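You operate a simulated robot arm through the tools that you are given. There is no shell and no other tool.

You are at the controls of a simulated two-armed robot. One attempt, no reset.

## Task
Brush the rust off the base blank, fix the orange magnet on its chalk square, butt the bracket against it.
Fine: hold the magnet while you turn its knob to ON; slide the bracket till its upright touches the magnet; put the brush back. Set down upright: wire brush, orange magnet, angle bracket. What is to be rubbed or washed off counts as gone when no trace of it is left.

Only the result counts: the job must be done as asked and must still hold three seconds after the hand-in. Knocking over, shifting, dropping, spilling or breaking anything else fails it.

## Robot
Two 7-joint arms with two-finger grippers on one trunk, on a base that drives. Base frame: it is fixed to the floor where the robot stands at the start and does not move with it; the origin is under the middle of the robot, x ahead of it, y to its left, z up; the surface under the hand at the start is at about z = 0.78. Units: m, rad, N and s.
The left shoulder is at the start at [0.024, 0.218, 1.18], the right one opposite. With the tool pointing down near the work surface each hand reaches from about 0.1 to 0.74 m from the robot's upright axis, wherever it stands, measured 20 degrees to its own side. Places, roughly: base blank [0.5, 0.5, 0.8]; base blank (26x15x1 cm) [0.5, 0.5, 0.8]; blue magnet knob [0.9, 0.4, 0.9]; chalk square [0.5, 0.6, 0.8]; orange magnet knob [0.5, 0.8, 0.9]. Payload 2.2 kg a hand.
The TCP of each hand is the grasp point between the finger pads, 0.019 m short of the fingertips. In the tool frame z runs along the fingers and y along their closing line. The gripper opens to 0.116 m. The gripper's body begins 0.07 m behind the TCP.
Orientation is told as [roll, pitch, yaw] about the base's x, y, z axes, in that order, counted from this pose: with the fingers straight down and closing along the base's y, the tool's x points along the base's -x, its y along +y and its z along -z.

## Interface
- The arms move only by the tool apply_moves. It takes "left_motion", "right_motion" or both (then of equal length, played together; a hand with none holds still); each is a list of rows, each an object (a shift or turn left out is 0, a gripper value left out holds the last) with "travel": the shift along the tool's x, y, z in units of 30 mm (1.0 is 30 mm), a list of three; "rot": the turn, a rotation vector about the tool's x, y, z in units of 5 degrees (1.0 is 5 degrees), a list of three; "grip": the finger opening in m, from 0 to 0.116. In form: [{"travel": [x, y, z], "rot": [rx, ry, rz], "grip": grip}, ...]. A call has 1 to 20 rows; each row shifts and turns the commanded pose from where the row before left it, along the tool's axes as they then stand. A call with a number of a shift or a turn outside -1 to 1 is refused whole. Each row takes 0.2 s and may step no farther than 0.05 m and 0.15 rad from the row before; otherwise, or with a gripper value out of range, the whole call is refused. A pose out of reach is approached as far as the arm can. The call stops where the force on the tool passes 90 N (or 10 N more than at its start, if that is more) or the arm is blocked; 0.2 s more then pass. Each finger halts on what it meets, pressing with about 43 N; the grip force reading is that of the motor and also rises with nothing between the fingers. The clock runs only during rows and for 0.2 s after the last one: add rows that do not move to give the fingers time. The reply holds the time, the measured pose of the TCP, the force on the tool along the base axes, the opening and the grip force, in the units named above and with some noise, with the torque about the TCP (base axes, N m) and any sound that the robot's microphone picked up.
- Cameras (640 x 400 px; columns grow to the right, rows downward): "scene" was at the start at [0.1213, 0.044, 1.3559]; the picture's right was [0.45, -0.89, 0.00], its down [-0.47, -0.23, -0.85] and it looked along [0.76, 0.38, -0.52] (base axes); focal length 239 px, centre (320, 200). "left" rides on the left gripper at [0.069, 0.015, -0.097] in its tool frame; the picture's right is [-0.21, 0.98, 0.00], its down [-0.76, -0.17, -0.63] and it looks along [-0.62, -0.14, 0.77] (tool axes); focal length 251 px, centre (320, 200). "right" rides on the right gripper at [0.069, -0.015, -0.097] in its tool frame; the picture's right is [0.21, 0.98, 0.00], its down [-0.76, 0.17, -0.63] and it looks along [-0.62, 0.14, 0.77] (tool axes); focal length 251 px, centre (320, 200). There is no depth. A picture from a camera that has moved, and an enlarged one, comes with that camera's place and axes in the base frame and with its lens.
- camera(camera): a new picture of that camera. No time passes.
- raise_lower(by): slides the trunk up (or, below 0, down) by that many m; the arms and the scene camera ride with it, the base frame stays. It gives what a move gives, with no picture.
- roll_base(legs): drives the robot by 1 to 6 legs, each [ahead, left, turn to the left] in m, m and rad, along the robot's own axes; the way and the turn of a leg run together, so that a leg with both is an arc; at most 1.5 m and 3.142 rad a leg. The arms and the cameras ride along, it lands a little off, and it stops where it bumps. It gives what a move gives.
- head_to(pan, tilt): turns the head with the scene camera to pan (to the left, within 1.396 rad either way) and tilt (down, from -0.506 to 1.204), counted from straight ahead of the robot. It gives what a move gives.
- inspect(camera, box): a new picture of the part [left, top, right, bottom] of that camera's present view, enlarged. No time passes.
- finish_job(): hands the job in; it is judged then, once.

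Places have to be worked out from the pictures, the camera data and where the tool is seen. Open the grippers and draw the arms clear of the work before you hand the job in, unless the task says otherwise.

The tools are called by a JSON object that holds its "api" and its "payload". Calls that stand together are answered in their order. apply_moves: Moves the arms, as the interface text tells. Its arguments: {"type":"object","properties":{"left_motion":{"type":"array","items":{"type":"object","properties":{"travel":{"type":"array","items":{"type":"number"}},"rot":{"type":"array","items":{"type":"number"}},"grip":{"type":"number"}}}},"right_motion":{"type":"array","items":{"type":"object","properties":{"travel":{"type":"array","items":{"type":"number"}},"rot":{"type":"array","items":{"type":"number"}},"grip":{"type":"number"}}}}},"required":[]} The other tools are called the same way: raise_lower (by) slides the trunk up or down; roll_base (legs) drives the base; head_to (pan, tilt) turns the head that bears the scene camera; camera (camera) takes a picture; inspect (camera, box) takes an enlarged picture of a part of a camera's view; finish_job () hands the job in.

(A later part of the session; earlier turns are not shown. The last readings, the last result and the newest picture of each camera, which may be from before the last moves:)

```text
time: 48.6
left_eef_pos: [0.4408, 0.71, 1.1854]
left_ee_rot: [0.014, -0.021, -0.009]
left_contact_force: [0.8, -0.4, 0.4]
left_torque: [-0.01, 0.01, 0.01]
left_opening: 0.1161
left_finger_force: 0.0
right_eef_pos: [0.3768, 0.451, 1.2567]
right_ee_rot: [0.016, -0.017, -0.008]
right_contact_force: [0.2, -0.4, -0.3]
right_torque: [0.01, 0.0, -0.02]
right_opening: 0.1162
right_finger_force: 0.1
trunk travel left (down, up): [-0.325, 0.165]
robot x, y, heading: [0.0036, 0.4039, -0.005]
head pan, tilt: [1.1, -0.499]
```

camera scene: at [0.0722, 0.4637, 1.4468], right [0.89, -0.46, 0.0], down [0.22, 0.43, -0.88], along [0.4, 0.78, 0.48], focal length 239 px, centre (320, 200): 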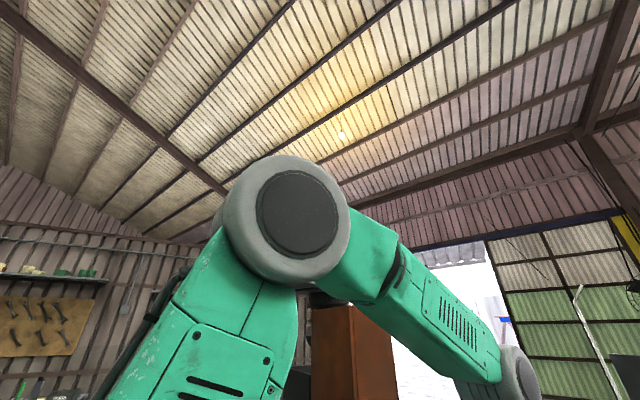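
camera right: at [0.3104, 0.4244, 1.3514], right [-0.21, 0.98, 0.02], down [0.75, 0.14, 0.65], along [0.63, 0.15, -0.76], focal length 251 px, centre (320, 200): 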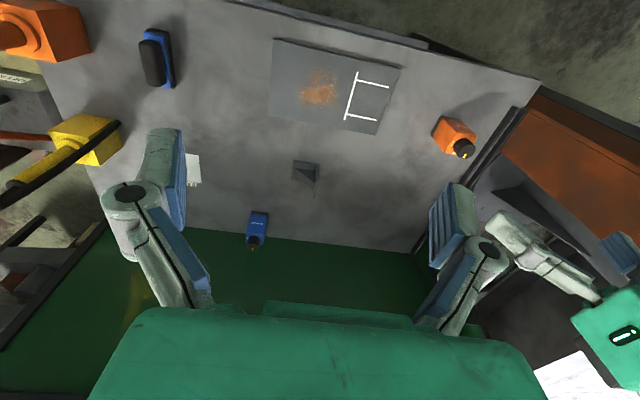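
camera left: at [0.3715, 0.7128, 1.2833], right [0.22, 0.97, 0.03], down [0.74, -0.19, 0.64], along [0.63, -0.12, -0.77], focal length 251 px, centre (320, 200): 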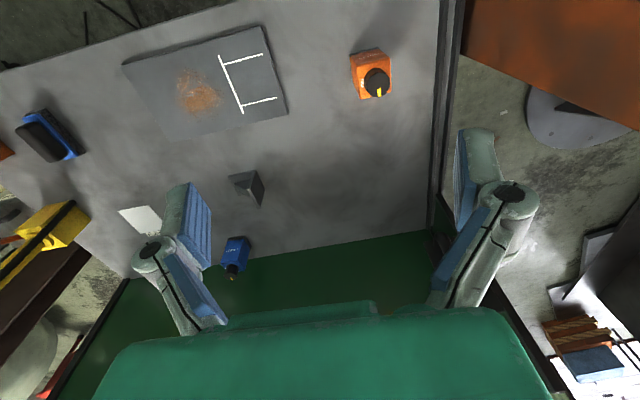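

The null drive cut the amplitude a little (±1.5 cm). I'll try active damping by moving both hands sideways in anti-phase to the sway velocity, timed from the fitted phase.

{"api": "apply_moves", "payload": {"left_motion": [{"travel": [0, -0.227, 0]}, {"travel": [0, -0.498, 0]}, {"travel": [0, 0.7, 0]}, {"travel": [0, 0.744, 0]}, {"travel": [0, -0.443, 0]}, {"travel": [0, -0.898, 0]}, {"travel": [0, 0.132, 0]}, {"travel": [0, 0.946, 0]}, {"travel": [0, 0.19, 0]}, {"travel": [0, -0.872, 0]}, {"travel": [0, 0.227, 0]}], "right_motion": [{"travel": [0, -0.227, 0]}, {"travel": [0, -0.498, 0]}, {"travel": [0, 0.7, 0]}, {"travel": [0, 0.744, 0]}, {"travel": [0, -0.443, 0]}, {"travel": [0, -0.898, 0]}, {"travel": [0, 0.132, 0]}, {"travel": [0, 0.946, 0]}, {"travel": [0, 0.19, 0]}, {"travel": [0, -0.872, 0]}, {"travel": [0, 0.227, 0]}]}}

{"api": "apply_moves", "payload": {"right_motion": [{}]}}

{"api": "apply_moves", "payload": {"right_motion": [{}]}}

{"api": "apply_moves", "payload": {"right_motion": [{}]}}

{"api": "apply_moves", "payload": {"right_motion": [{}]}}

{"api": "apply_moves", "payload": {"right_motion": [{}]}}

{"api": "apply_moves", "payload": {"right_motion": [{}]}}

```text
time: 51.0
left_eef_pos: [0.4404, 0.6954, 1.1899]
left_ee_rot: [0.026, -0.022, -0.008]
left_contact_force: [-0.9, -0.5, 0.5]
left_torque: [0.01, -0.01, 0.02]
left_opening: 0.1161
left_finger_force: 0.0
right_eef_pos: [0.3775, 0.4359, 1.2575]
right_ee_rot: [0.025, -0.016, -0.011]
right_contact_force: [1.1, -0.9, 0.0]
right_torque: [0.04, 0.04, -0.02]
right_opening: 0.1161
right_finger_force: 0.0
trunk travel left (down, up): [-0.325, 0.165]
robot x, y, heading: [-0.0001, 0.4067, 0.002]
head pan, tilt: [1.1, -0.499]
```

```text
time: 51.4
left_eef_pos: [0.4403, 0.7245, 1.1824]
left_ee_rot: [0.003, -0.022, -0.007]
left_contact_force: [-1.1, 0.8, 0.1]
left_torque: [-0.08, -0.03, 0.02]
left_opening: 0.1159
left_finger_force: 0.0
right_eef_pos: [0.3769, 0.4673, 1.2547]
right_ee_rot: [0.004, -0.016, -0.007]
right_contact_force: [-0.4, 0.2, -0.5]
right_torque: [-0.08, -0.03, 0.03]
right_opening: 0.1163
right_finger_force: 0.1
trunk travel left (down, up): [-0.325, 0.165]
robot x, y, heading: [0.0026, 0.4114, -0.008]
head pan, tilt: [1.1, -0.499]
```

```text
time: 51.8
left_eef_pos: [0.4418, 0.6912, 1.1906]
left_ee_rot: [0.029, -0.02, -0.009]
left_contact_force: [0.4, 0.2, 0.0]
left_torque: [-0.03, -0.03, 0.02]
left_opening: 0.1161
left_finger_force: 0.1
right_eef_pos: [0.3766, 0.4327, 1.257]
right_ee_rot: [0.03, -0.017, -0.01]
right_contact_force: [-0.2, 0.3, 0.7]
right_torque: [0.0, 0.0, -0.02]
right_opening: 0.1158
right_finger_force: 0.0
trunk travel left (down, up): [-0.325, 0.165]
robot x, y, heading: [-0.0008, 0.4007, -0.009]
head pan, tilt: [1.1, -0.499]
```

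```text
time: 52.2
left_eef_pos: [0.4404, 0.7241, 1.1828]
left_ee_rot: [0.006, -0.022, -0.008]
left_contact_force: [-0.6, 0.9, 0.4]
left_torque: [0.01, -0.01, -0.01]
left_opening: 0.1161
left_finger_force: 0.0
right_eef_pos: [0.377, 0.4685, 1.2555]
right_ee_rot: [0.005, -0.018, -0.009]
right_contact_force: [-0.6, 1.1, -0.2]
right_torque: [-0.03, 0.01, 0.0]
right_opening: 0.116
right_finger_force: 0.0
trunk travel left (down, up): [-0.325, 0.165]
robot x, y, heading: [0.0013, 0.4097, -0.004]
head pan, tilt: [1.1, -0.499]
```

```text
time: 52.6
left_eef_pos: [0.4405, 0.6937, 1.1911]
left_ee_rot: [0.03, -0.022, -0.01]
left_contact_force: [-0.1, 0.2, 0.4]
left_torque: [0.07, -0.01, -0.03]
left_opening: 0.116
left_finger_force: 0.1
right_eef_pos: [0.3769, 0.434, 1.2574]
right_ee_rot: [0.026, -0.018, -0.011]
right_contact_force: [0.5, -1.5, 0.9]
right_torque: [0.05, 0.02, -0.02]
right_opening: 0.1159
right_finger_force: 0.1
trunk travel left (down, up): [-0.325, 0.165]
robot x, y, heading: [0.0045, 0.4037, -0.002]
head pan, tilt: [1.1, -0.499]
```

```text
time: 53.0
left_eef_pos: [0.441, 0.7195, 1.1838]
left_ee_rot: [0.009, -0.021, -0.005]
left_contact_force: [-0.4, 0.2, -0.1]
left_torque: [-0.06, -0.01, -0.02]
left_opening: 0.1161
left_finger_force: 0.0
right_eef_pos: [0.3766, 0.4626, 1.2562]
right_ee_rot: [0.007, -0.017, -0.006]
right_contact_force: [-1.4, 1.0, -0.1]
right_torque: [-0.05, -0.06, 0.01]
right_opening: 0.116
right_finger_force: 0.1
trunk travel left (down, up): [-0.325, 0.165]
robot x, y, heading: [-0.0017, 0.4048, -0.003]
head pan, tilt: [1.1, -0.499]
```

```text
time: 53.4
left_eef_pos: [0.4394, 0.6993, 1.1891]
left_ee_rot: [0.022, -0.022, -0.011]
left_contact_force: [0.3, -0.2, 0.5]
left_torque: [0.09, 0.01, 0.03]
left_opening: 0.1162
left_finger_force: 0.0
right_eef_pos: [0.3769, 0.4425, 1.2576]
right_ee_rot: [0.022, -0.015, -0.009]
right_contact_force: [1.1, -0.2, 0.5]
right_torque: [0.04, 0.02, 0.03]
right_opening: 0.1161
right_finger_force: 0.1
trunk travel left (down, up): [-0.325, 0.165]
robot x, y, heading: [-0.0027, 0.4057, 0.002]
head pan, tilt: [1.1, -0.499]
```

The arm counter-motion didn't help clearly, but the earlier null drive shrank the sway, since re-anchoring dissipates the base's stored energy. I'll repeat null drives and sample in between.

{"api": "roll_base", "payload": {"legs": [[0, 0, 0], [0, 0, 0], [0, 0, 0], [0, 0, 0], [0, 0, 0], [0, 0, 0]]}}

{"api": "apply_moves", "payload": {"right_motion": [{}]}}

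{"api": "apply_moves", "payload": {"right_motion": [{}]}}

{"api": "apply_moves", "payload": {"right_motion": [{}]}}

{"api": "apply_moves", "payload": {"right_motion": [{}]}}

{"api": "apply_moves", "payload": {"right_motion": [{}]}}

{"api": "roll_base", "payload": {"legs": [[0, 0, 0]]}}

{"api": "roll_base", "payload": {"legs": [[0, 0, 0]]}}

{"api": "apply_moves", "payload": {"right_motion": [{}]}}

{"api": "apply_moves", "payload": {"right_motion": [{}]}}

{"api": "apply_moves", "payload": {"right_motion": [{}]}}

{"api": "apply_moves", "payload": {"right_motion": [{}]}}

```text
time: 55.6
left_eef_pos: [0.4413, 0.7133, 1.1864]
left_ee_rot: [0.014, -0.022, -0.008]
left_contact_force: [0.3, 0.2, -0.3]
left_torque: [-0.03, 0.02, 0.04]
left_opening: 0.1162
left_finger_force: 0.1
right_eef_pos: [0.3762, 0.4549, 1.2569]
right_ee_rot: [0.011, -0.015, -0.009]
right_contact_force: [0.2, -0.3, 0.3]
right_torque: [-0.03, -0.01, 0.03]
right_opening: 0.116
right_finger_force: 0.0
trunk travel left (down, up): [-0.325, 0.165]
robot x, y, heading: [0.0009, 0.4096, -0.004]
head pan, tilt: [1.1, -0.499]
```

```text
time: 56.0
left_eef_pos: [0.4376, 0.715, 1.1855]
left_ee_rot: [0.014, -0.024, -0.007]
left_contact_force: [0.2, -0.9, 0.2]
left_torque: [-0.01, 0.0, -0.03]
left_opening: 0.116
left_finger_force: 0.1
right_eef_pos: [0.3739, 0.4568, 1.2576]
right_ee_rot: [0.012, -0.018, -0.011]
right_contact_force: [-0.6, 1.0, -0.5]
right_torque: [0.0, -0.02, 0.04]
right_opening: 0.1161
right_finger_force: 0.0
trunk travel left (down, up): [-0.325, 0.165]
robot x, y, heading: [0.0044, 0.4056, -0.003]
head pan, tilt: [1.1, -0.499]
```

```text
time: 56.4
left_eef_pos: [0.4374, 0.7089, 1.1879]
left_ee_rot: [0.018, -0.024, -0.007]
left_contact_force: [-0.8, -0.8, 0.6]
left_torque: [0.02, -0.04, 0.0]
left_opening: 0.1159
left_finger_force: 0.2
right_eef_pos: [0.3743, 0.4513, 1.2581]
right_ee_rot: [0.016, -0.019, -0.009]
right_contact_force: [0.0, -0.2, -0.5]
right_torque: [0.01, 0.02, -0.02]
right_opening: 0.1159
right_finger_force: 0.2
trunk travel left (down, up): [-0.325, 0.165]
robot x, y, heading: [-0.0006, 0.4119, -0.004]
head pan, tilt: [1.1, -0.499]
```

```text
time: 56.8
left_eef_pos: [0.4378, 0.7242, 1.1841]
left_ee_rot: [0.006, -0.023, -0.006]
left_contact_force: [0.1, 0.7, 0.1]
left_torque: [-0.03, -0.01, 0.0]
left_opening: 0.116
left_finger_force: 0.1
right_eef_pos: [0.3738, 0.4663, 1.2573]
right_ee_rot: [0.006, -0.017, -0.007]
right_contact_force: [-0.3, -0.1, -0.6]
right_torque: [-0.03, -0.04, 0.01]
right_opening: 0.116
right_finger_force: 0.1
trunk travel left (down, up): [-0.325, 0.165]
robot x, y, heading: [-0.0031, 0.4095, -0.006]
head pan, tilt: [1.1, -0.499]
```

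```text
time: 57.2
left_eef_pos: [0.4384, 0.7026, 1.1889]
left_ee_rot: [0.022, -0.026, -0.007]
left_contact_force: [-0.4, -0.8, 0.5]
left_torque: [0.1, 0.03, 0.0]
left_opening: 0.116
left_finger_force: 0.0
right_eef_pos: [0.3745, 0.4444, 1.2575]
right_ee_rot: [0.021, -0.02, -0.01]
right_contact_force: [0.1, -1.2, 0.3]
right_torque: [0.09, 0.02, 0.0]
right_opening: 0.116
right_finger_force: 0.1
trunk travel left (down, up): [-0.325, 0.165]
robot x, y, heading: [0.0003, 0.4065, -0.0]
head pan, tilt: [1.1, -0.499]
```

```text
time: 57.6
left_eef_pos: [0.4379, 0.7277, 1.1828]
left_ee_rot: [0.004, -0.023, -0.005]
left_contact_force: [-0.3, 1.8, 0.6]
left_torque: [-0.08, 0.0, 0.02]
left_opening: 0.116
left_finger_force: 0.2
right_eef_pos: [0.3737, 0.4703, 1.2572]
right_ee_rot: [0.001, -0.017, -0.009]
right_contact_force: [-0.5, 0.8, 0.0]
right_torque: [-0.09, -0.05, -0.01]
right_opening: 0.1162
right_finger_force: 0.0
trunk travel left (down, up): [-0.325, 0.165]
robot x, y, heading: [0.0001, 0.4112, -0.006]
head pan, tilt: [1.1, -0.499]
```

```text
time: 58.3
left_eef_pos: [0.4381, 0.7207, 1.1858]
left_ee_rot: [0.009, -0.023, -0.003]
left_contact_force: [0.5, 0.6, 0.2]
left_torque: [-0.05, 0.01, -0.04]
left_opening: 0.1161
left_finger_force: 0.0
right_eef_pos: [0.3732, 0.463, 1.2569]
right_ee_rot: [0.007, -0.02, -0.008]
right_contact_force: [-0.7, 0.8, -0.9]
right_torque: [-0.01, -0.02, -0.01]
right_opening: 0.1161
right_finger_force: 0.1
trunk travel left (down, up): [-0.325, 0.165]
robot x, y, heading: [0.004, 0.4105, -0.007]
head pan, tilt: [1.1, -0.499]
```

```text
time: 59.0
left_eef_pos: [0.4349, 0.7109, 1.1881]
left_ee_rot: [0.014, -0.026, -0.007]
left_contact_force: [-0.1, 0.2, 0.2]
left_torque: [0.1, 0.03, -0.01]
left_opening: 0.1159
left_finger_force: 0.0
right_eef_pos: [0.3709, 0.4526, 1.2584]
right_ee_rot: [0.013, -0.021, -0.007]
right_contact_force: [1.2, -0.9, -0.8]
right_torque: [0.07, 0.0, 0.03]
right_opening: 0.1159
right_finger_force: 0.0
trunk travel left (down, up): [-0.325, 0.165]
robot x, y, heading: [0.0032, 0.4075, -0.008]
head pan, tilt: [1.1, -0.499]
```

```text
time: 59.4
left_eef_pos: [0.4327, 0.7251, 1.1859]
left_ee_rot: [0.004, -0.027, -0.006]
left_contact_force: [-0.1, 1.1, 0.5]
left_torque: [-0.03, 0.04, -0.06]
left_opening: 0.1159
left_finger_force: 0.1
right_eef_pos: [0.3661, 0.468, 1.2578]
right_ee_rot: [0.001, -0.025, -0.007]
right_contact_force: [-0.1, 1.2, -0.7]
right_torque: [-0.02, -0.03, -0.01]
right_opening: 0.1157
right_finger_force: 0.0
trunk travel left (down, up): [-0.325, 0.165]
robot x, y, heading: [0.004, 0.4091, -0.006]
head pan, tilt: [1.1, -0.499]
```

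```text
time: 59.8
left_eef_pos: [0.4323, 0.7093, 1.1905]
left_ee_rot: [0.017, -0.031, -0.007]
left_contact_force: [-0.5, 0.3, 0.9]
left_torque: [0.03, -0.02, 0.01]
left_opening: 0.1158
left_finger_force: 0.0
right_eef_pos: [0.3676, 0.4517, 1.2583]
right_ee_rot: [0.014, -0.024, -0.008]
right_contact_force: [-0.6, -0.2, -0.5]
right_torque: [0.03, -0.02, 0.0]
right_opening: 0.1159
right_finger_force: 0.0
trunk travel left (down, up): [-0.325, 0.165]
robot x, y, heading: [0.0007, 0.4107, -0.004]
head pan, tilt: [1.1, -0.499]
```

```text
time: 60.2
left_eef_pos: [0.4329, 0.7257, 1.1854]
left_ee_rot: [0.004, -0.029, -0.005]
left_contact_force: [0.4, -0.2, 0.8]
left_torque: [-0.02, 0.01, -0.03]
left_opening: 0.1161
left_finger_force: 0.0
right_eef_pos: [0.3677, 0.4685, 1.2585]
right_ee_rot: [0.002, -0.023, -0.007]
right_contact_force: [0.8, 0.4, -0.3]
right_torque: [-0.02, 0.0, 0.0]
right_opening: 0.1159
right_finger_force: 0.1
trunk travel left (down, up): [-0.325, 0.165]
robot x, y, heading: [0.0004, 0.4096, -0.007]
head pan, tilt: [1.1, -0.499]
```

```text
time: 60.6
left_eef_pos: [0.4321, 0.7121, 1.1902]
left_ee_rot: [0.014, -0.03, -0.006]
left_contact_force: [0.6, -0.2, -0.6]
left_torque: [0.01, -0.02, -0.01]
left_opening: 0.1161
left_finger_force: 0.1
right_eef_pos: [0.3672, 0.4539, 1.2604]
right_ee_rot: [0.013, -0.023, -0.006]
right_contact_force: [0.2, -0.6, 0.0]
right_torque: [-0.01, 0.02, -0.03]
right_opening: 0.1161
right_finger_force: 0.0
trunk travel left (down, up): [-0.325, 0.165]
robot x, y, heading: [0.0017, 0.4077, -0.007]
head pan, tilt: [1.1, -0.499]
```

The sway is shrinking, to about ±0.9 cm. I'll keep null-driving to bleed it off further.

{"api": "roll_base", "payload": {"legs": [[0, 0, 0]]}}

{"api": "roll_base", "payload": {"legs": [[0, 0, 0]]}}

{"api": "roll_base", "payload": {"legs": [[0, 0, 0]]}}

{"api": "roll_base", "payload": {"legs": [[0, 0, 0]]}}

{"api": "apply_moves", "payload": {"right_motion": [{}]}}

{"api": "apply_moves", "payload": {"right_motion": [{}]}}

{"api": "apply_moves", "payload": {"right_motion": [{}]}}

{"api": "apply_moves", "payload": {"right_motion": [{}]}}

{"api": "apply_moves", "payload": {"right_motion": [{}]}}

{"api": "apply_moves", "payload": {"right_motion": [{}]}}

```text
time: 61.3
left_eef_pos: [0.4319, 0.7196, 1.1866]
left_ee_rot: [0.007, -0.029, -0.006]
left_contact_force: [-0.6, 0.4, 1.1]
left_torque: [0.01, 0.01, -0.01]
left_opening: 0.1159
left_finger_force: 0.0
right_eef_pos: [0.3677, 0.4637, 1.2587]
right_ee_rot: [0.004, -0.026, -0.007]
right_contact_force: [0.0, -0.4, -0.5]
right_torque: [-0.01, -0.04, -0.05]
right_opening: 0.1159
right_finger_force: 0.1
trunk travel left (down, up): [-0.325, 0.165]
robot x, y, heading: [-0.0001, 0.4094, -0.005]
head pan, tilt: [1.1, -0.499]
```

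```text
time: 62.0
left_eef_pos: [0.4308, 0.7214, 1.1885]
left_ee_rot: [0.007, -0.03, -0.005]
left_contact_force: [-0.4, -0.1, 0.2]
left_torque: [-0.05, 0.0, 0.01]
left_opening: 0.116
left_finger_force: 0.1
right_eef_pos: [0.3647, 0.4641, 1.2599]
right_ee_rot: [0.006, -0.027, -0.007]
right_contact_force: [0.3, 1.0, 0.7]
right_torque: [-0.04, -0.04, -0.03]
right_opening: 0.1158
right_finger_force: 0.1
trunk travel left (down, up): [-0.325, 0.165]
robot x, y, heading: [0.0021, 0.4099, -0.0]
head pan, tilt: [1.1, -0.499]
```

```text
time: 62.7
left_eef_pos: [0.4263, 0.7175, 1.1903]
left_ee_rot: [0.009, -0.03, -0.006]
left_contact_force: [0.7, 0.5, -0.2]
left_torque: [-0.04, 0.03, 0.0]
left_opening: 0.1158
left_finger_force: 0.0
right_eef_pos: [0.3625, 0.4593, 1.2604]
right_ee_rot: [0.011, -0.029, -0.006]
right_contact_force: [-0.2, 0.2, 0.3]
right_torque: [0.01, 0.01, 0.01]
right_opening: 0.1161
right_finger_force: 0.1
trunk travel left (down, up): [-0.325, 0.165]
robot x, y, heading: [0.0026, 0.4103, -0.003]
head pan, tilt: [1.1, -0.499]
```

```text
time: 63.4
left_eef_pos: [0.424, 0.7167, 1.1908]
left_ee_rot: [0.014, -0.035, -0.006]
left_contact_force: [-0.3, 0.9, 0.5]
left_torque: [0.02, 0.02, -0.01]
left_opening: 0.1163
left_finger_force: 0.1
right_eef_pos: [0.3586, 0.4592, 1.2617]
right_ee_rot: [0.012, -0.032, -0.006]
right_contact_force: [0.0, -0.9, 0.4]
right_torque: [0.02, -0.01, 0.01]
right_opening: 0.116
right_finger_force: 0.1
trunk travel left (down, up): [-0.325, 0.165]
robot x, y, heading: [-0.0005, 0.4112, 0.001]
head pan, tilt: [1.1, -0.499]
```

```text
time: 63.8
left_eef_pos: [0.4213, 0.7175, 1.1882]
left_ee_rot: [0.013, -0.028, -0.007]
left_contact_force: [-0.7, 0.2, -0.1]
left_torque: [-0.02, -0.01, 0.03]
left_opening: 0.1159
left_finger_force: 0.0
right_eef_pos: [0.3572, 0.4611, 1.2636]
right_ee_rot: [0.008, -0.033, -0.008]
right_contact_force: [0.7, -0.3, 0.0]
right_torque: [-0.02, -0.01, 0.02]
right_opening: 0.1161
right_finger_force: 0.1
trunk travel left (down, up): [-0.325, 0.165]
robot x, y, heading: [0.0024, 0.4105, -0.002]
head pan, tilt: [1.1, -0.499]
```

```text
time: 64.2
left_eef_pos: [0.4213, 0.7166, 1.1883]
left_ee_rot: [0.013, -0.028, -0.005]
left_contact_force: [0.0, 0.4, -0.7]
left_torque: [-0.02, 0.01, 0.0]
left_opening: 0.116
left_finger_force: 0.0
right_eef_pos: [0.3556, 0.4596, 1.2625]
right_ee_rot: [0.01, -0.033, -0.006]
right_contact_force: [-0.1, -0.2, 0.2]
right_torque: [0.02, 0.02, 0.02]
right_opening: 0.116
right_finger_force: 0.1
trunk travel left (down, up): [-0.325, 0.165]
robot x, y, heading: [0.003, 0.4098, -0.008]
head pan, tilt: [1.1, -0.499]
```

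```text
time: 64.6
left_eef_pos: [0.4222, 0.7163, 1.1881]
left_ee_rot: [0.012, -0.028, -0.006]
left_contact_force: [-0.5, 0.7, -0.1]
left_torque: [-0.02, 0.03, 0.03]
left_opening: 0.116
left_finger_force: 0.0
right_eef_pos: [0.3559, 0.4597, 1.2612]
right_ee_rot: [0.01, -0.035, -0.007]
right_contact_force: [-0.3, 0.3, -0.4]
right_torque: [0.03, 0.02, -0.03]
right_opening: 0.1161
right_finger_force: 0.0
trunk travel left (down, up): [-0.325, 0.165]
robot x, y, heading: [-0.0007, 0.4094, -0.002]
head pan, tilt: [1.1, -0.499]
```

```text
time: 65.0
left_eef_pos: [0.422, 0.7163, 1.1885]
left_ee_rot: [0.012, -0.028, -0.006]
left_contact_force: [0.0, 0.1, 0.6]
left_torque: [0.01, -0.03, -0.02]
left_opening: 0.116
left_finger_force: 0.0
right_eef_pos: [0.3577, 0.4598, 1.2622]
right_ee_rot: [0.011, -0.034, -0.007]
right_contact_force: [0.1, -0.1, -0.5]
right_torque: [0.03, -0.01, -0.05]
right_opening: 0.1161
right_finger_force: 0.1
trunk travel left (down, up): [-0.325, 0.165]
robot x, y, heading: [0.0001, 0.406, -0.004]
head pan, tilt: [1.1, -0.499]
```

```text
time: 65.4
left_eef_pos: [0.4224, 0.7177, 1.1901]
left_ee_rot: [0.012, -0.028, -0.004]
left_contact_force: [0.0, 0.6, 1.0]
left_torque: [0.04, -0.03, 0.01]
left_opening: 0.1162
left_finger_force: 0.0
right_eef_pos: [0.3556, 0.4599, 1.263]
right_ee_rot: [0.011, -0.032, -0.008]
right_contact_force: [-0.1, -1.0, 0.5]
right_torque: [0.01, 0.03, 0.04]
right_opening: 0.116
right_finger_force: 0.0
trunk travel left (down, up): [-0.325, 0.165]
robot x, y, heading: [-0.0011, 0.4069, -0.01]
head pan, tilt: [1.1, -0.499]
```

```text
time: 65.8
left_eef_pos: [0.4211, 0.7165, 1.1889]
left_ee_rot: [0.011, -0.029, -0.006]
left_contact_force: [0.7, 0.6, -0.7]
left_torque: [0.0, -0.02, 0.02]
left_opening: 0.1159
left_finger_force: 0.1
right_eef_pos: [0.3568, 0.4602, 1.2617]
right_ee_rot: [0.01, -0.032, -0.007]
right_contact_force: [-0.3, 0.9, -0.1]
right_torque: [0.0, 0.01, -0.02]
right_opening: 0.116
right_finger_force: 0.1
trunk travel left (down, up): [-0.325, 0.165]
robot x, y, heading: [-0.001, 0.4095, -0.001]
head pan, tilt: [1.1, -0.499]
```

The sway is gone (readings steady within 1 mm). I'll straighten both hands, look at the bench again, and move the right hand toward a spot above the brush for a close-up.

{"api": "head_to", "payload": {"pan": 0.0, "tilt": 0.85}}

{"api": "apply_moves", "payload": {"left_motion": [{"rot": [0.137, 0.321, -0.069]}, {}, {}], "right_motion": [{"rot": [0.115, 0.378, -0.08]}, {}, {}]}}

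{"api": "camera", "payload": {"camera": "scene"}}

{"api": "inspect", "payload": {"camera": "scene", "box": [160, 160, 360, 285]}}

{"api": "inspect", "payload": {"camera": "scene", "box": [290, 130, 490, 255]}}

```text
time: 67.3
left_eef_pos: [0.4215, 0.7176, 1.1892]
left_ee_rot: [0.013, -0.027, -0.006]
left_contact_force: [0.6, 0.3, 0.0]
left_torque: [0.04, -0.01, 0.0]
left_opening: 0.1158
left_finger_force: 0.1
right_eef_pos: [0.3555, 0.4608, 1.2637]
right_ee_rot: [0.008, -0.032, -0.007]
right_contact_force: [0.1, 0.5, -0.8]
right_torque: [-0.02, -0.01, 0.01]
right_opening: 0.1161
right_finger_force: 0.0
trunk travel left (down, up): [-0.325, 0.165]
robot x, y, heading: [0.0004, 0.4122, -0.002]
head pan, tilt: [0.0, 0.85]
```

```text
time: 68.1
left_eef_pos: [0.4179, 0.7173, 1.1903]
left_ee_rot: [0.003, -0.002, 0.004]
left_contact_force: [-0.1, 0.5, -0.3]
left_torque: [-0.01, 0.03, 0.0]
left_opening: 0.116
left_finger_force: 0.1
left hand out of reach, approached as far as the arm can: row 1
right_eef_pos: [0.3557, 0.4596, 1.2621]
right_ee_rot: [-0.001, -0.001, 0.0]
right_contact_force: [0.0, 0.0, 0.0]
right_torque: [0.03, 0.02, 0.02]
right_opening: 0.116
right_finger_force: 0.2
trunk travel left (down, up): [-0.325, 0.165]
robot x, y, heading: [0.0027, 0.4102, -0.001]
head pan, tilt: [0.0, 0.85]
```

```text
taken
camera scene: at [0.119, 0.4114, 1.3304], right [0.0, -1.0, 0.0], down [-0.75, 0.0, -0.66], along [0.66, 0.0, -0.75], focal length 239 px, centre (320, 200)
```

scene: 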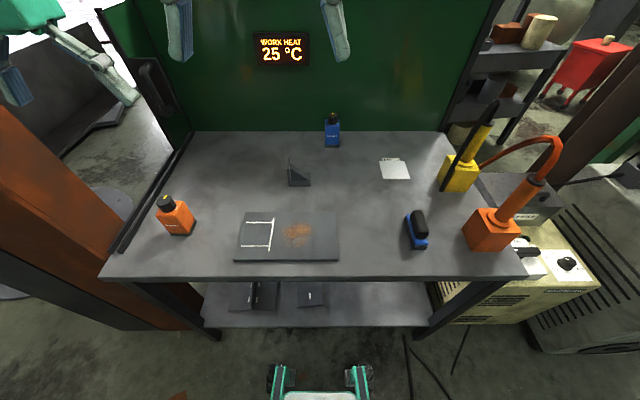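

```text
3.20 times, centred on (260, 222) of scene
camera zoom: at [0.119, 0.4114, 1.3304], right [0.0, -1.0, 0.0], down [-0.75, 0.0, -0.66], along [0.66, 0.0, -0.75], focal length 766 px, centre (512, 128)
```

zoom: 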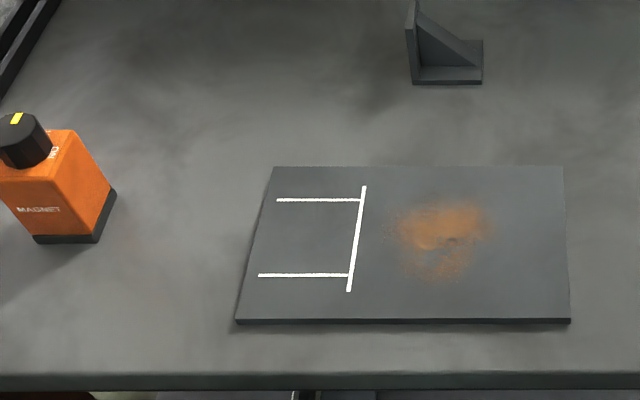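

```text
3.20 times, centred on (390, 192) of scene
camera zoom: at [0.119, 0.4114, 1.3304], right [0.0, -1.0, 0.0], down [-0.75, 0.0, -0.66], along [0.66, 0.0, -0.75], focal length 766 px, centre (96, 224)
```

zoom: 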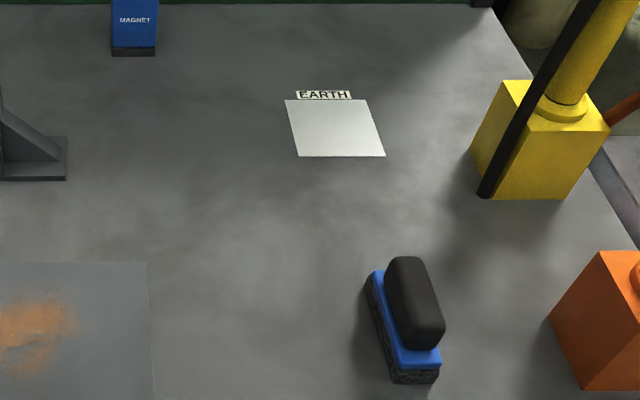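

Everything maps consistently: blank x 0.398–0.547, y 0.366–0.624; chalk centre ≈ (0.474, 0.578); magnet base ≈ (0.499, 0.789); brush ≈ (0.481, 0.153), lying along x. I'll move the right hand above the brush.

{"api": "apply_moves", "payload": {"right_motion": [{"travel": [-0.376, -0.93, 0.65]}, {"travel": [-0.376, -0.93, 0.65]}, {"travel": [-0.376, -0.93, 0.65]}, {"travel": [-0.376, -0.93, 0.65]}, {"travel": [-0.376, -0.93, 0.65]}, {"travel": [-0.376, -0.93, 0.65]}, {"travel": [-0.376, -0.93, 0.65]}, {"travel": [-0.376, -0.93, 0.65]}, {"travel": [-0.376, -0.93, 0.65]}, {"travel": [-0.376, -0.93, 0.65]}, {"travel": [-0.376, -0.93, 0.65]}, {}, {}]}}

{"api": "camera", "payload": {"camera": "right"}}

{"api": "camera", "payload": {"camera": "scene"}}

```text
time: 70.9
left_eef_pos: [0.4202, 0.7173, 1.1906]
left_ee_rot: [0.005, 0.0, 0.004]
left_contact_force: [0.5, 0.1, -0.4]
left_torque: [-0.03, -0.01, 0.04]
left_opening: 0.1156
left_finger_force: 0.2
right_eef_pos: [0.482, 0.1524, 1.0462]
right_ee_rot: [0.0, 0.0, 0.0]
right_contact_force: [0.9, -0.4, 0.1]
right_torque: [0.0, 0.01, 0.0]
right_opening: 0.1161
right_finger_force: 0.0
trunk travel left (down, up): [-0.325, 0.165]
robot x, y, heading: [-0.0008, 0.409, -0.005]
head pan, tilt: [0.0, 0.85]
```

```text
taken
camera right: at [0.4136, 0.139, 1.1417], right [-0.22, 0.98, 0.0], down [0.76, 0.17, 0.63], along [0.62, 0.14, -0.77], focal length 251 px, centre (320, 200)
```

right: 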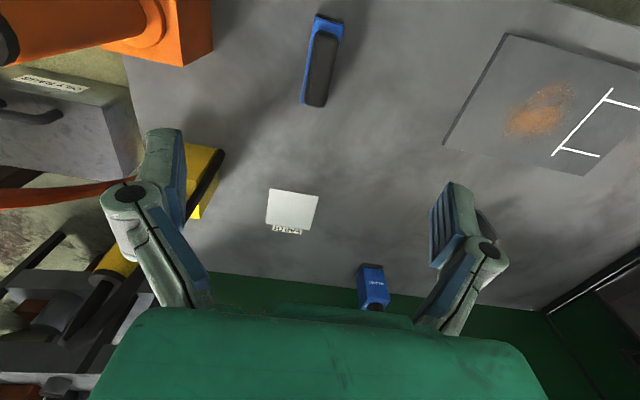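

```text
taken
camera scene: at [0.1197, 0.4087, 1.3303], right [0.0, -1.0, 0.0], down [-0.75, 0.0, -0.66], along [0.66, 0.0, -0.75], focal length 239 px, centre (320, 200)
```

scene: 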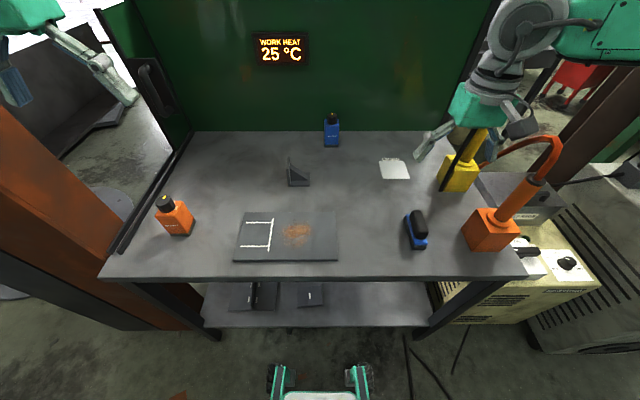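

The arm tracks precisely now. I'll zoom in on the brush from both cameras to get its centre and height.

{"api": "inspect", "payload": {"camera": "right", "box": [270, 0, 380, 120]}}

{"api": "inspect", "payload": {"camera": "scene", "box": [390, 200, 450, 260]}}

```text
3.33 times, centred on (325, 60) of right
camera zoom: at [0.4136, 0.139, 1.1417], right [-0.22, 0.98, 0.0], down [0.76, 0.17, 0.63], along [0.62, 0.14, -0.77], focal length 838 px, centre (303, 667)
```

zoom: 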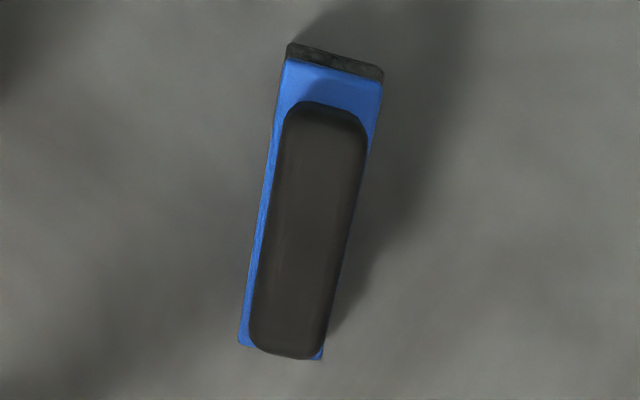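

```text
6.67 times, centred on (420, 230) of scene
camera zoom: at [0.1197, 0.4087, 1.3303], right [0.0, -1.0, 0.0], down [-0.75, 0.0, -0.66], along [0.66, 0.0, -0.75], focal length 1596 px, centre (-347, 0)
```

zoom: 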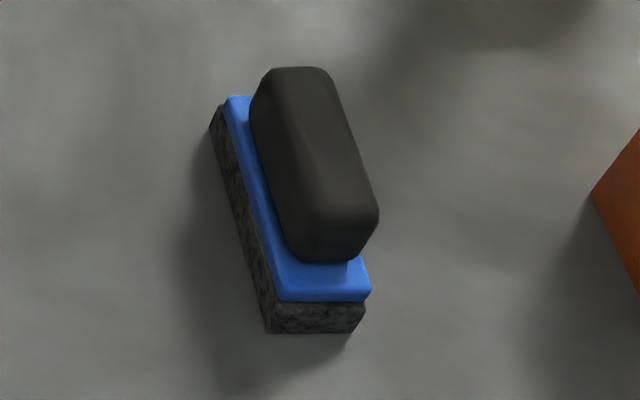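

The brush centre is (0.481, 0.155) along x, with the board top ≈ 0.812 and the handle top ≈ 0.840 (28 mm wide). I'll lower the right hand with the TCP at z ≈ 0.835 and close on the handle.

{"api": "apply_moves", "payload": {"right_motion": [{"travel": [0.03, 0.077, 1.0], "grip": 0.07}, {"travel": [0, 0, 1.0]}, {"travel": [0, 0, 1.0]}, {"travel": [0, 0, 1.0]}, {"travel": [0, 0, 1.0]}, {"travel": [0, 0, 1.0]}, {"travel": [0, 0, 0.6]}, {"travel": [0, 0, 0.43]}, {}, {}]}}

{"api": "inspect", "payload": {"camera": "scene", "box": [380, 130, 480, 260]}}

{"api": "camera", "payload": {"camera": "right"}}

```text
time: 73.1
left_eef_pos: [0.4204, 0.7164, 1.1897]
left_ee_rot: [0.005, 0.001, 0.003]
left_contact_force: [-0.6, -0.4, 1.2]
left_torque: [0.03, 0.0, -0.04]
left_opening: 0.1161
left_finger_force: 0.0
right_eef_pos: [0.4782, 0.1524, 0.8356]
right_ee_rot: [0.002, 0.0, 0.0]
right_contact_force: [-0.1, 0.1, -0.2]
right_torque: [-0.03, -0.02, -0.02]
right_opening: 0.0698
right_finger_force: 0.0
trunk travel left (down, up): [-0.325, 0.165]
robot x, y, heading: [0.0002, 0.4079, -0.002]
head pan, tilt: [0.0, 0.85]
```

```text
3.08 times, centred on (430, 195) of scene
camera zoom: at [0.12, 0.4085, 1.3303], right [0.0, -1.0, 0.0], down [-0.75, 0.0, -0.66], along [0.66, 0.0, -0.75], focal length 736 px, centre (-18, 215)
```

zoom: 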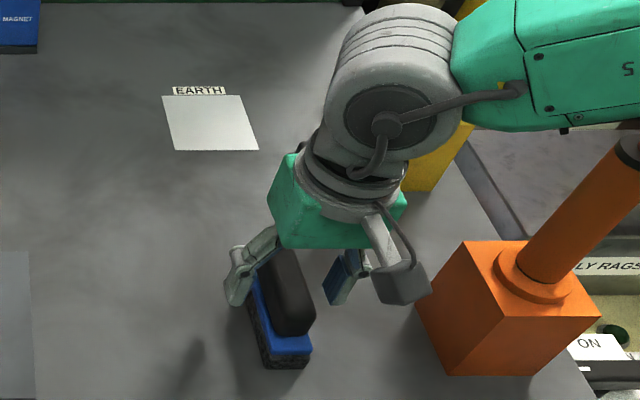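

```text
taken
camera right: at [0.4108, 0.1392, 0.9328], right [-0.21, 0.98, 0.0], down [0.76, 0.17, 0.63], along [0.62, 0.14, -0.77], focal length 251 px, centre (320, 200)
```

right: 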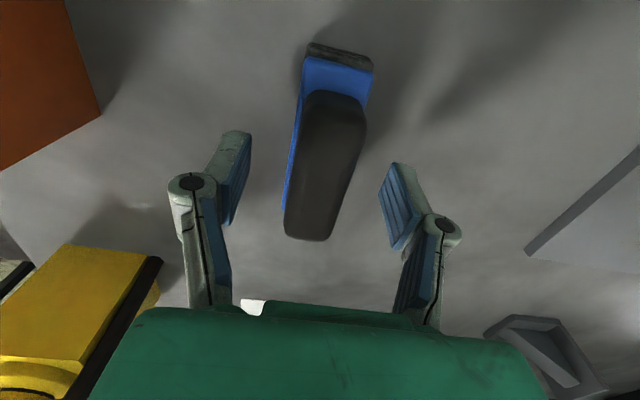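

The fingers straddle the handle evenly. I'll close on it.

{"api": "apply_moves", "payload": {"right_motion": [{"grip": 0.0}, {}, {}, {}]}}

{"api": "camera", "payload": {"camera": "right"}}

```text
time: 74.1
left_eef_pos: [0.4197, 0.7153, 1.1906]
left_ee_rot: [0.006, 0.001, 0.003]
left_contact_force: [0.4, -0.2, 0.5]
left_torque: [0.03, 0.01, -0.03]
left_opening: 0.1158
left_finger_force: 0.0
right_eef_pos: [0.4795, 0.1543, 0.8371]
right_ee_rot: [0.0, 0.0, 0.0]
right_contact_force: [0.3, 0.1, -0.2]
right_torque: [0.03, -0.08, 0.0]
right_opening: 0.0286
right_finger_force: 42.9
trunk travel left (down, up): [-0.325, 0.165]
robot x, y, heading: [0.0017, 0.4096, -0.003]
head pan, tilt: [0.0, 0.85]
```

```text
taken
camera right: at [0.4108, 0.139, 0.9328], right [-0.21, 0.98, 0.0], down [0.76, 0.17, 0.63], along [0.62, 0.14, -0.77], focal length 251 px, centre (320, 200)
```

right: 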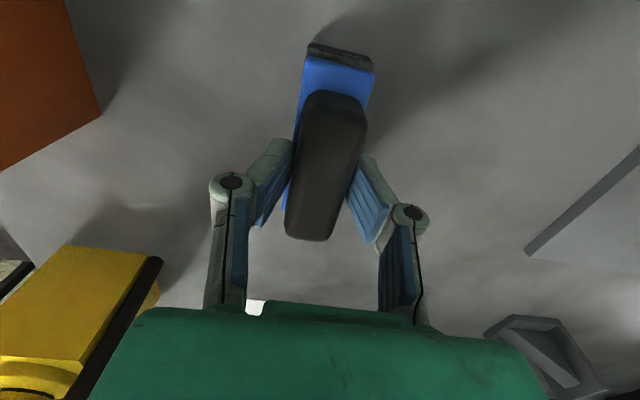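

The brush is gripped (opening 28.6 mm). I'll lift it and carry it over the rust.

{"api": "apply_moves", "payload": {"right_motion": [{"travel": [0, 0, -0.5]}, {"travel": [0, 0, -1.0]}, {"travel": [0, 0, -1.0]}, {"travel": [0.025, 0.9, 0]}, {"travel": [0.025, 0.9, 0]}, {"travel": [0.025, 0.9, 0]}, {"travel": [0.025, 0.9, 0]}, {"travel": [0.025, 0.9, 0]}, {"travel": [0.025, 0.9, 0]}, {"travel": [0.025, 0.9, 0]}, {"travel": [0.025, 0.9, 0]}, {"travel": [0.025, 0.9, 0]}, {"travel": [0.025, 0.9, 0]}, {"travel": [0, 0.67, 0]}, {}, {}]}}

{"api": "camera", "payload": {"camera": "scene"}}

{"api": "camera", "payload": {"camera": "right"}}

```text
time: 77.5
left_eef_pos: [0.4193, 0.7183, 1.1899]
left_ee_rot: [0.002, 0.001, 0.005]
left_contact_force: [-0.7, -0.5, 0.5]
left_torque: [-0.01, -0.04, 0.01]
left_opening: 0.1162
left_finger_force: 0.1
right_eef_pos: [0.4726, 0.4434, 0.9125]
right_ee_rot: [0.0, -0.001, 0.0]
right_contact_force: [0.0, 0.1, -2.6]
right_torque: [0.0, -0.03, -0.02]
right_opening: 0.0282
right_finger_force: 43.2
trunk travel left (down, up): [-0.325, 0.165]
robot x, y, heading: [0.0022, 0.4086, -0.005]
head pan, tilt: [0.0, 0.85]
```

```text
taken
camera scene: at [0.1205, 0.4108, 1.3302], right [0.0, -1.0, 0.0], down [-0.75, 0.0, -0.66], along [0.66, 0.0, -0.75], focal length 239 px, centre (320, 200)
```

scene: 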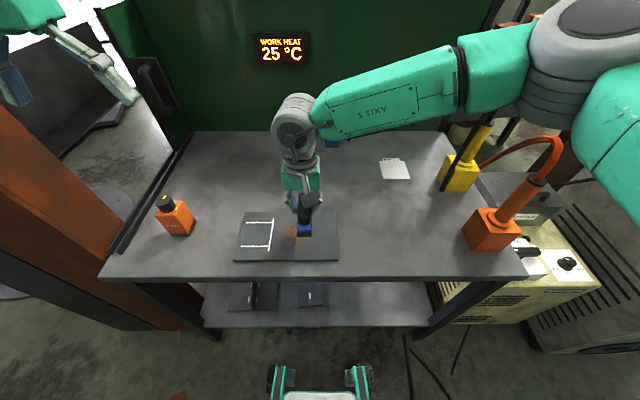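

```text
taken
camera right: at [0.4038, 0.4306, 1.0079], right [-0.21, 0.98, 0.0], down [0.76, 0.17, 0.63], along [0.62, 0.14, -0.77], focal length 251 px, centre (320, 200)
```

right: 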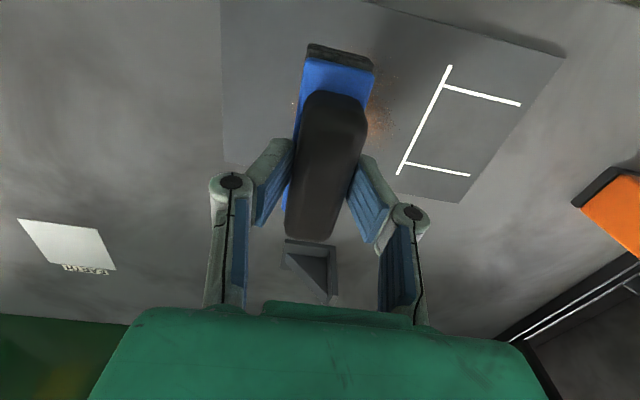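

The brush hangs 2.6 N in the grip above the rust. I'll lower it until it touches the blank.

{"api": "apply_moves", "payload": {"right_motion": [{"travel": [0, -0.5, 1.0]}, {"travel": [0, -0.4, 0.9]}, {"travel": [0, 0, 0.2]}, {"travel": [0, 0, 0.1]}, {"travel": [0, 0, 0.07]}, {}]}}

```text
time: 78.9
left_eef_pos: [0.4193, 0.7169, 1.1919]
left_ee_rot: [0.006, -0.002, 0.005]
left_contact_force: [0.0, 0.0, 0.1]
left_torque: [0.02, 0.02, 0.01]
left_opening: 0.1161
left_finger_force: 0.1
right_eef_pos: [0.4738, 0.4173, 0.8473]
right_ee_rot: [0.002, -0.003, -0.002]
right_contact_force: [4.3, -3.4, 27.2]
right_torque: [-0.19, 1.16, 0.17]
right_opening: 0.0285
right_finger_force: 43.6
trunk travel left (down, up): [-0.325, 0.165]
robot x, y, heading: [0.0003, 0.4057, -0.006]
head pan, tilt: [0.0, 0.85]
```

Contact at about 27 N. I'll ease off slightly and make one gentle stroke toward +y, then check that the blank hasn't shifted.

{"api": "apply_moves", "payload": {"right_motion": [{"travel": [0, 0, -0.04]}, {"travel": [0, 0.6, 0]}, {"travel": [0, 0.6, 0]}, {"travel": [0, 0.6, 0]}, {"travel": [0, 0.6, 0]}, {"travel": [0, 0.6, 0]}, {}]}}

{"api": "inspect", "payload": {"camera": "scene", "box": [200, 180, 360, 280]}}

{"api": "camera", "payload": {"camera": "right"}}

```text
time: 80.5
left_eef_pos: [0.4189, 0.7153, 1.1911]
left_ee_rot: [0.005, -0.002, 0.004]
left_contact_force: [0.9, -0.1, 0.1]
left_torque: [0.03, 0.01, 0.0]
left_opening: 0.1158
left_finger_force: 0.1
right_eef_pos: [0.4702, 0.5065, 0.8458]
right_ee_rot: [0.002, 0.0, 0.0]
right_contact_force: [-0.5, -5.6, 24.0]
right_torque: [-0.2, 0.06, -0.02]
right_opening: 0.0287
right_finger_force: 43.4
trunk travel left (down, up): [-0.325, 0.165]
robot x, y, heading: [0.0006, 0.4071, -0.004]
head pan, tilt: [0.0, 0.85]
```

```text
4.00 times, centred on (280, 230) of scene
camera zoom: at [0.1171, 0.4088, 1.3308], right [0.0, -1.0, 0.0], down [-0.75, 0.0, -0.66], along [0.66, 0.0, -0.75], focal length 957 px, centre (480, 80)
```

zoom: 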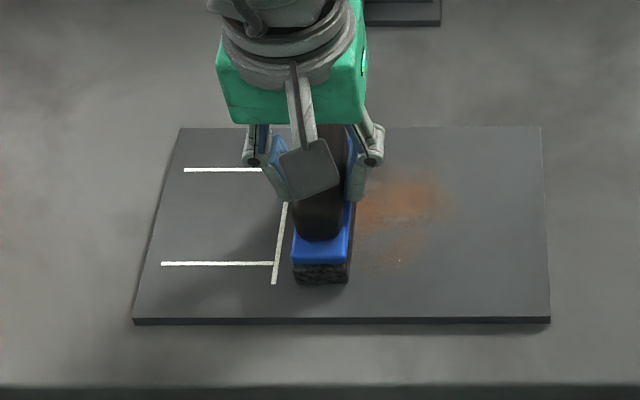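

```text
taken
camera right: at [0.403, 0.4929, 0.9426], right [-0.21, 0.98, 0.0], down [0.76, 0.17, 0.63], along [0.62, 0.14, -0.77], focal length 251 px, centre (320, 200)
```

right: 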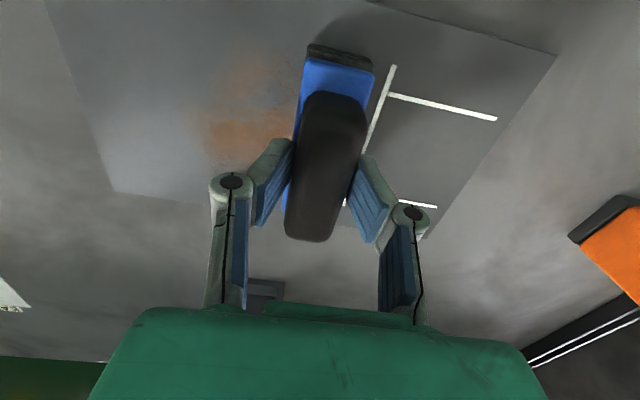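

The rust fades and the blank hasn't moved. I'll continue with back-and-forth strokes, shifting slightly in x to cover the edges.

{"api": "apply_moves", "payload": {"right_motion": [{"travel": [0, -0.62, 0]}, {"travel": [0, -0.62, 0]}, {"travel": [0, -0.62, 0]}, {"travel": [0, -0.62, 0]}, {"travel": [0, -0.62, 0]}, {"travel": [-0.6, 0, 0]}, {"travel": [0, 0.62, 0]}, {"travel": [0, 0.62, 0]}, {"travel": [0, 0.62, 0]}, {"travel": [0, 0.62, 0]}, {"travel": [0, 0.62, 0]}, {"travel": [0.6, 0, 0]}, {"travel": [0.6, -0.1, 0]}, {"travel": [0, -0.62, 0]}, {"travel": [0, -0.62, 0]}, {"travel": [0, -0.62, 0]}, {"travel": [0, -0.62, 0]}, {"travel": [0, -0.52, 0]}, {}]}}

{"api": "inspect", "payload": {"camera": "scene", "box": [200, 180, 360, 280]}}

{"api": "camera", "payload": {"camera": "right"}}

```text
time: 84.5
left_eef_pos: [0.4175, 0.7193, 1.1898]
left_ee_rot: [0.0, -0.002, 0.004]
left_contact_force: [-0.4, 0.1, 0.4]
left_torque: [0.0, -0.03, 0.03]
left_opening: 0.1158
left_finger_force: 0.1
right_eef_pos: [0.4525, 0.4154, 0.8455]
right_ee_rot: [0.0, -0.001, 0.0]
right_contact_force: [1.0, 7.2, 24.5]
right_torque: [0.28, 0.47, -0.06]
right_opening: 0.0285
right_finger_force: 43.1
trunk travel left (down, up): [-0.325, 0.165]
robot x, y, heading: [-0.0025, 0.4124, 0.001]
head pan, tilt: [0.0, 0.85]
```

```text
4.00 times, centred on (280, 230) of scene
camera zoom: at [0.1173, 0.4134, 1.3307], right [0.0, -1.0, 0.0], down [-0.75, 0.0, -0.66], along [0.66, 0.0, -0.75], focal length 957 px, centre (480, 80)
```

zoom: 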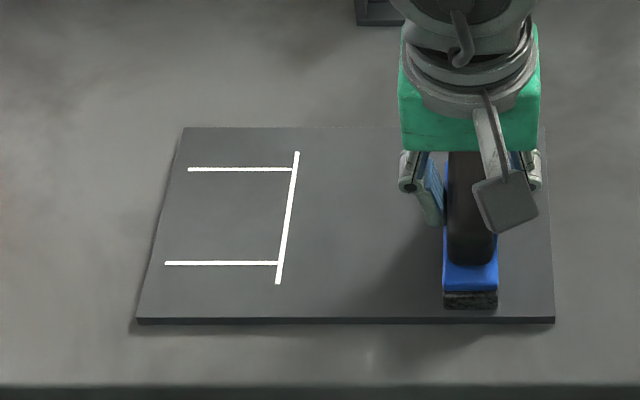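

```text
taken
camera right: at [0.3843, 0.4019, 0.9424], right [-0.21, 0.98, 0.0], down [0.76, 0.17, 0.63], along [0.62, 0.14, -0.77], focal length 251 px, centre (320, 200)
```

right: 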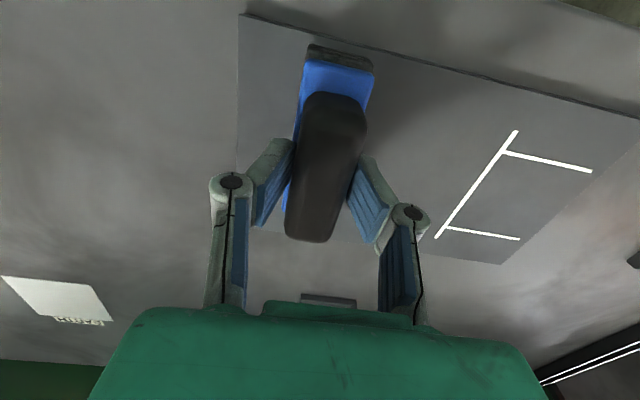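

The rust looks gone. I'll do two more passes for certainty, then lift off and inspect.

{"api": "apply_moves", "payload": {"right_motion": [{"travel": [0, 0.62, 0]}, {"travel": [0, 0.62, 0]}, {"travel": [0, 0.62, 0]}, {"travel": [0, 0.62, 0]}, {"travel": [0, 0.62, 0]}, {"travel": [-0.7, 0, 0]}, {"travel": [-0.6, -0.1, 0]}, {"travel": [0, -0.62, 0]}, {"travel": [0, -0.62, 0]}, {"travel": [0, -0.62, 0]}, {"travel": [0, -0.62, 0]}, {"travel": [0, -0.52, 0]}, {"travel": [0.4, 0, -0.1]}, {"travel": [0, -0.5, -0.9]}, {"travel": [0, -0.9, -0.9]}, {"travel": [0, -0.9, -0.4]}, {"travel": [0, -0.9, 0]}, {"travel": [0, -0.9, 0]}, {"travel": [0, -0.9, 0]}, {}]}}

{"api": "inspect", "payload": {"camera": "scene", "box": [220, 190, 360, 270]}}

{"api": "camera", "payload": {"camera": "right"}}

```text
time: 88.7
left_eef_pos: [0.4193, 0.7161, 1.1902]
left_ee_rot: [0.005, 0.001, 0.005]
left_contact_force: [-0.5, 0.5, 0.7]
left_torque: [-0.02, -0.02, -0.01]
left_opening: 0.1163
left_finger_force: 0.2
right_eef_pos: [0.4817, 0.2621, 0.9141]
right_ee_rot: [0.001, 0.0, -0.001]
right_contact_force: [-0.4, -0.4, -1.6]
right_torque: [-0.01, -0.01, -0.05]
right_opening: 0.0285
right_finger_force: 42.5
trunk travel left (down, up): [-0.325, 0.165]
robot x, y, heading: [0.0022, 0.4095, 0.001]
head pan, tilt: [0.0, 0.85]
```

```text
4.57 times, centred on (290, 230) of scene
camera zoom: at [0.1205, 0.4085, 1.3302], right [0.0, -1.0, 0.0], down [-0.75, 0.0, -0.66], along [0.66, 0.0, -0.75], focal length 1094 px, centre (457, 63)
```

zoom: 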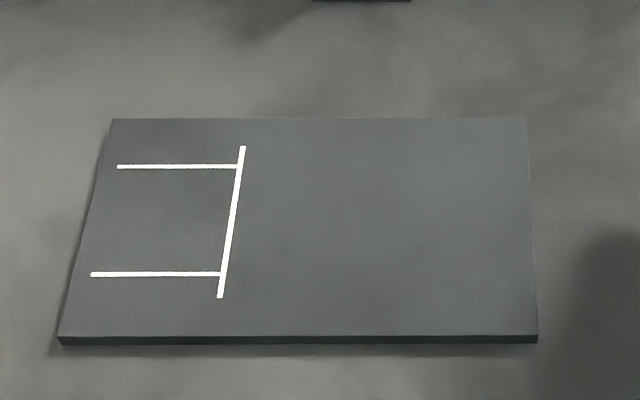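

```text
taken
camera right: at [0.4136, 0.2488, 1.0111], right [-0.22, 0.98, 0.0], down [0.76, 0.17, 0.63], along [0.62, 0.14, -0.77], focal length 251 px, centre (320, 200)
```

right: 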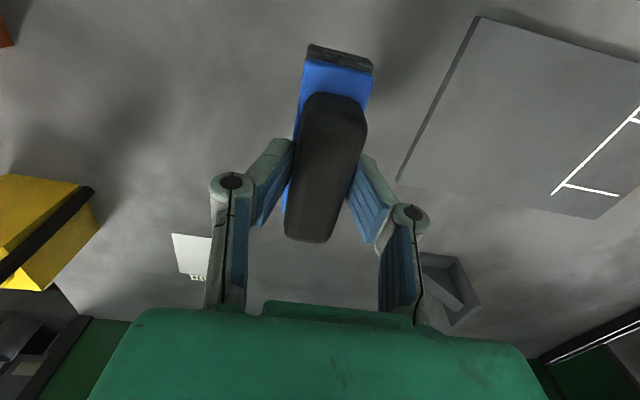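

No trace of rust remains, and the blank and chalk are unchanged. Now I'll carry the brush back to its original spot at (0.4795, 0.154) and lower it.

{"api": "apply_moves", "payload": {"right_motion": [{"travel": [0.07, -0.9, 0]}, {"travel": [0, -0.9, 0]}, {"travel": [0, -0.9, 0]}, {"travel": [0, -0.89, 0]}, {}, {"travel": [0, 0, 0.9]}, {"travel": [0, 0, 0.9]}, {"travel": [0, 0, 0.6]}, {"travel": [0, 0, 0.13]}, {}]}}

{"api": "camera", "payload": {"camera": "right"}}

```text
time: 90.9
left_eef_pos: [0.42, 0.7151, 1.1903]
left_ee_rot: [0.007, 0.002, 0.003]
left_contact_force: [0.5, 0.1, 0.1]
left_torque: [0.06, -0.02, 0.0]
left_opening: 0.1159
left_finger_force: 0.0
right_eef_pos: [0.4798, 0.156, 0.838]
right_ee_rot: [0.003, -0.001, 0.0]
right_contact_force: [0.1, -0.5, -2.3]
right_torque: [-0.03, 0.01, 0.03]
right_opening: 0.0286
right_finger_force: 42.9
trunk travel left (down, up): [-0.325, 0.165]
robot x, y, heading: [-0.0007, 0.4085, -0.001]
head pan, tilt: [0.0, 0.85]
```

```text
taken
camera right: at [0.4109, 0.141, 0.934], right [-0.21, 0.98, 0.0], down [0.76, 0.17, 0.63], along [0.62, 0.14, -0.77], focal length 251 px, centre (320, 200)
```

right: 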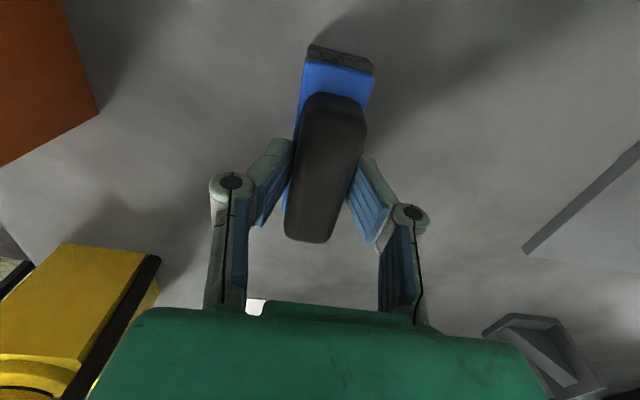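

The view matches the original. I'm still 1–2 mm above the bench, so I'll lower until contact.

{"api": "apply_moves", "payload": {"right_motion": [{"travel": [0, -0.04, 0.04]}, {"travel": [0, 0, 0.03]}, {}]}}

```text
time: 91.7
left_eef_pos: [0.4192, 0.7166, 1.1912]
left_ee_rot: [0.006, 0.0, 0.004]
left_contact_force: [0.3, 0.1, -0.1]
left_torque: [0.0, 0.02, -0.02]
left_opening: 0.1158
left_finger_force: 0.2
right_eef_pos: [0.4793, 0.153, 0.8361]
right_ee_rot: [0.001, -0.001, 0.0]
right_contact_force: [0.7, -1.0, 2.8]
right_torque: [-0.1, -0.12, -0.04]
right_opening: 0.0287
right_finger_force: 43.1
trunk travel left (down, up): [-0.325, 0.165]
robot x, y, heading: [0.0012, 0.4117, -0.006]
head pan, tilt: [0.0, 0.85]
```

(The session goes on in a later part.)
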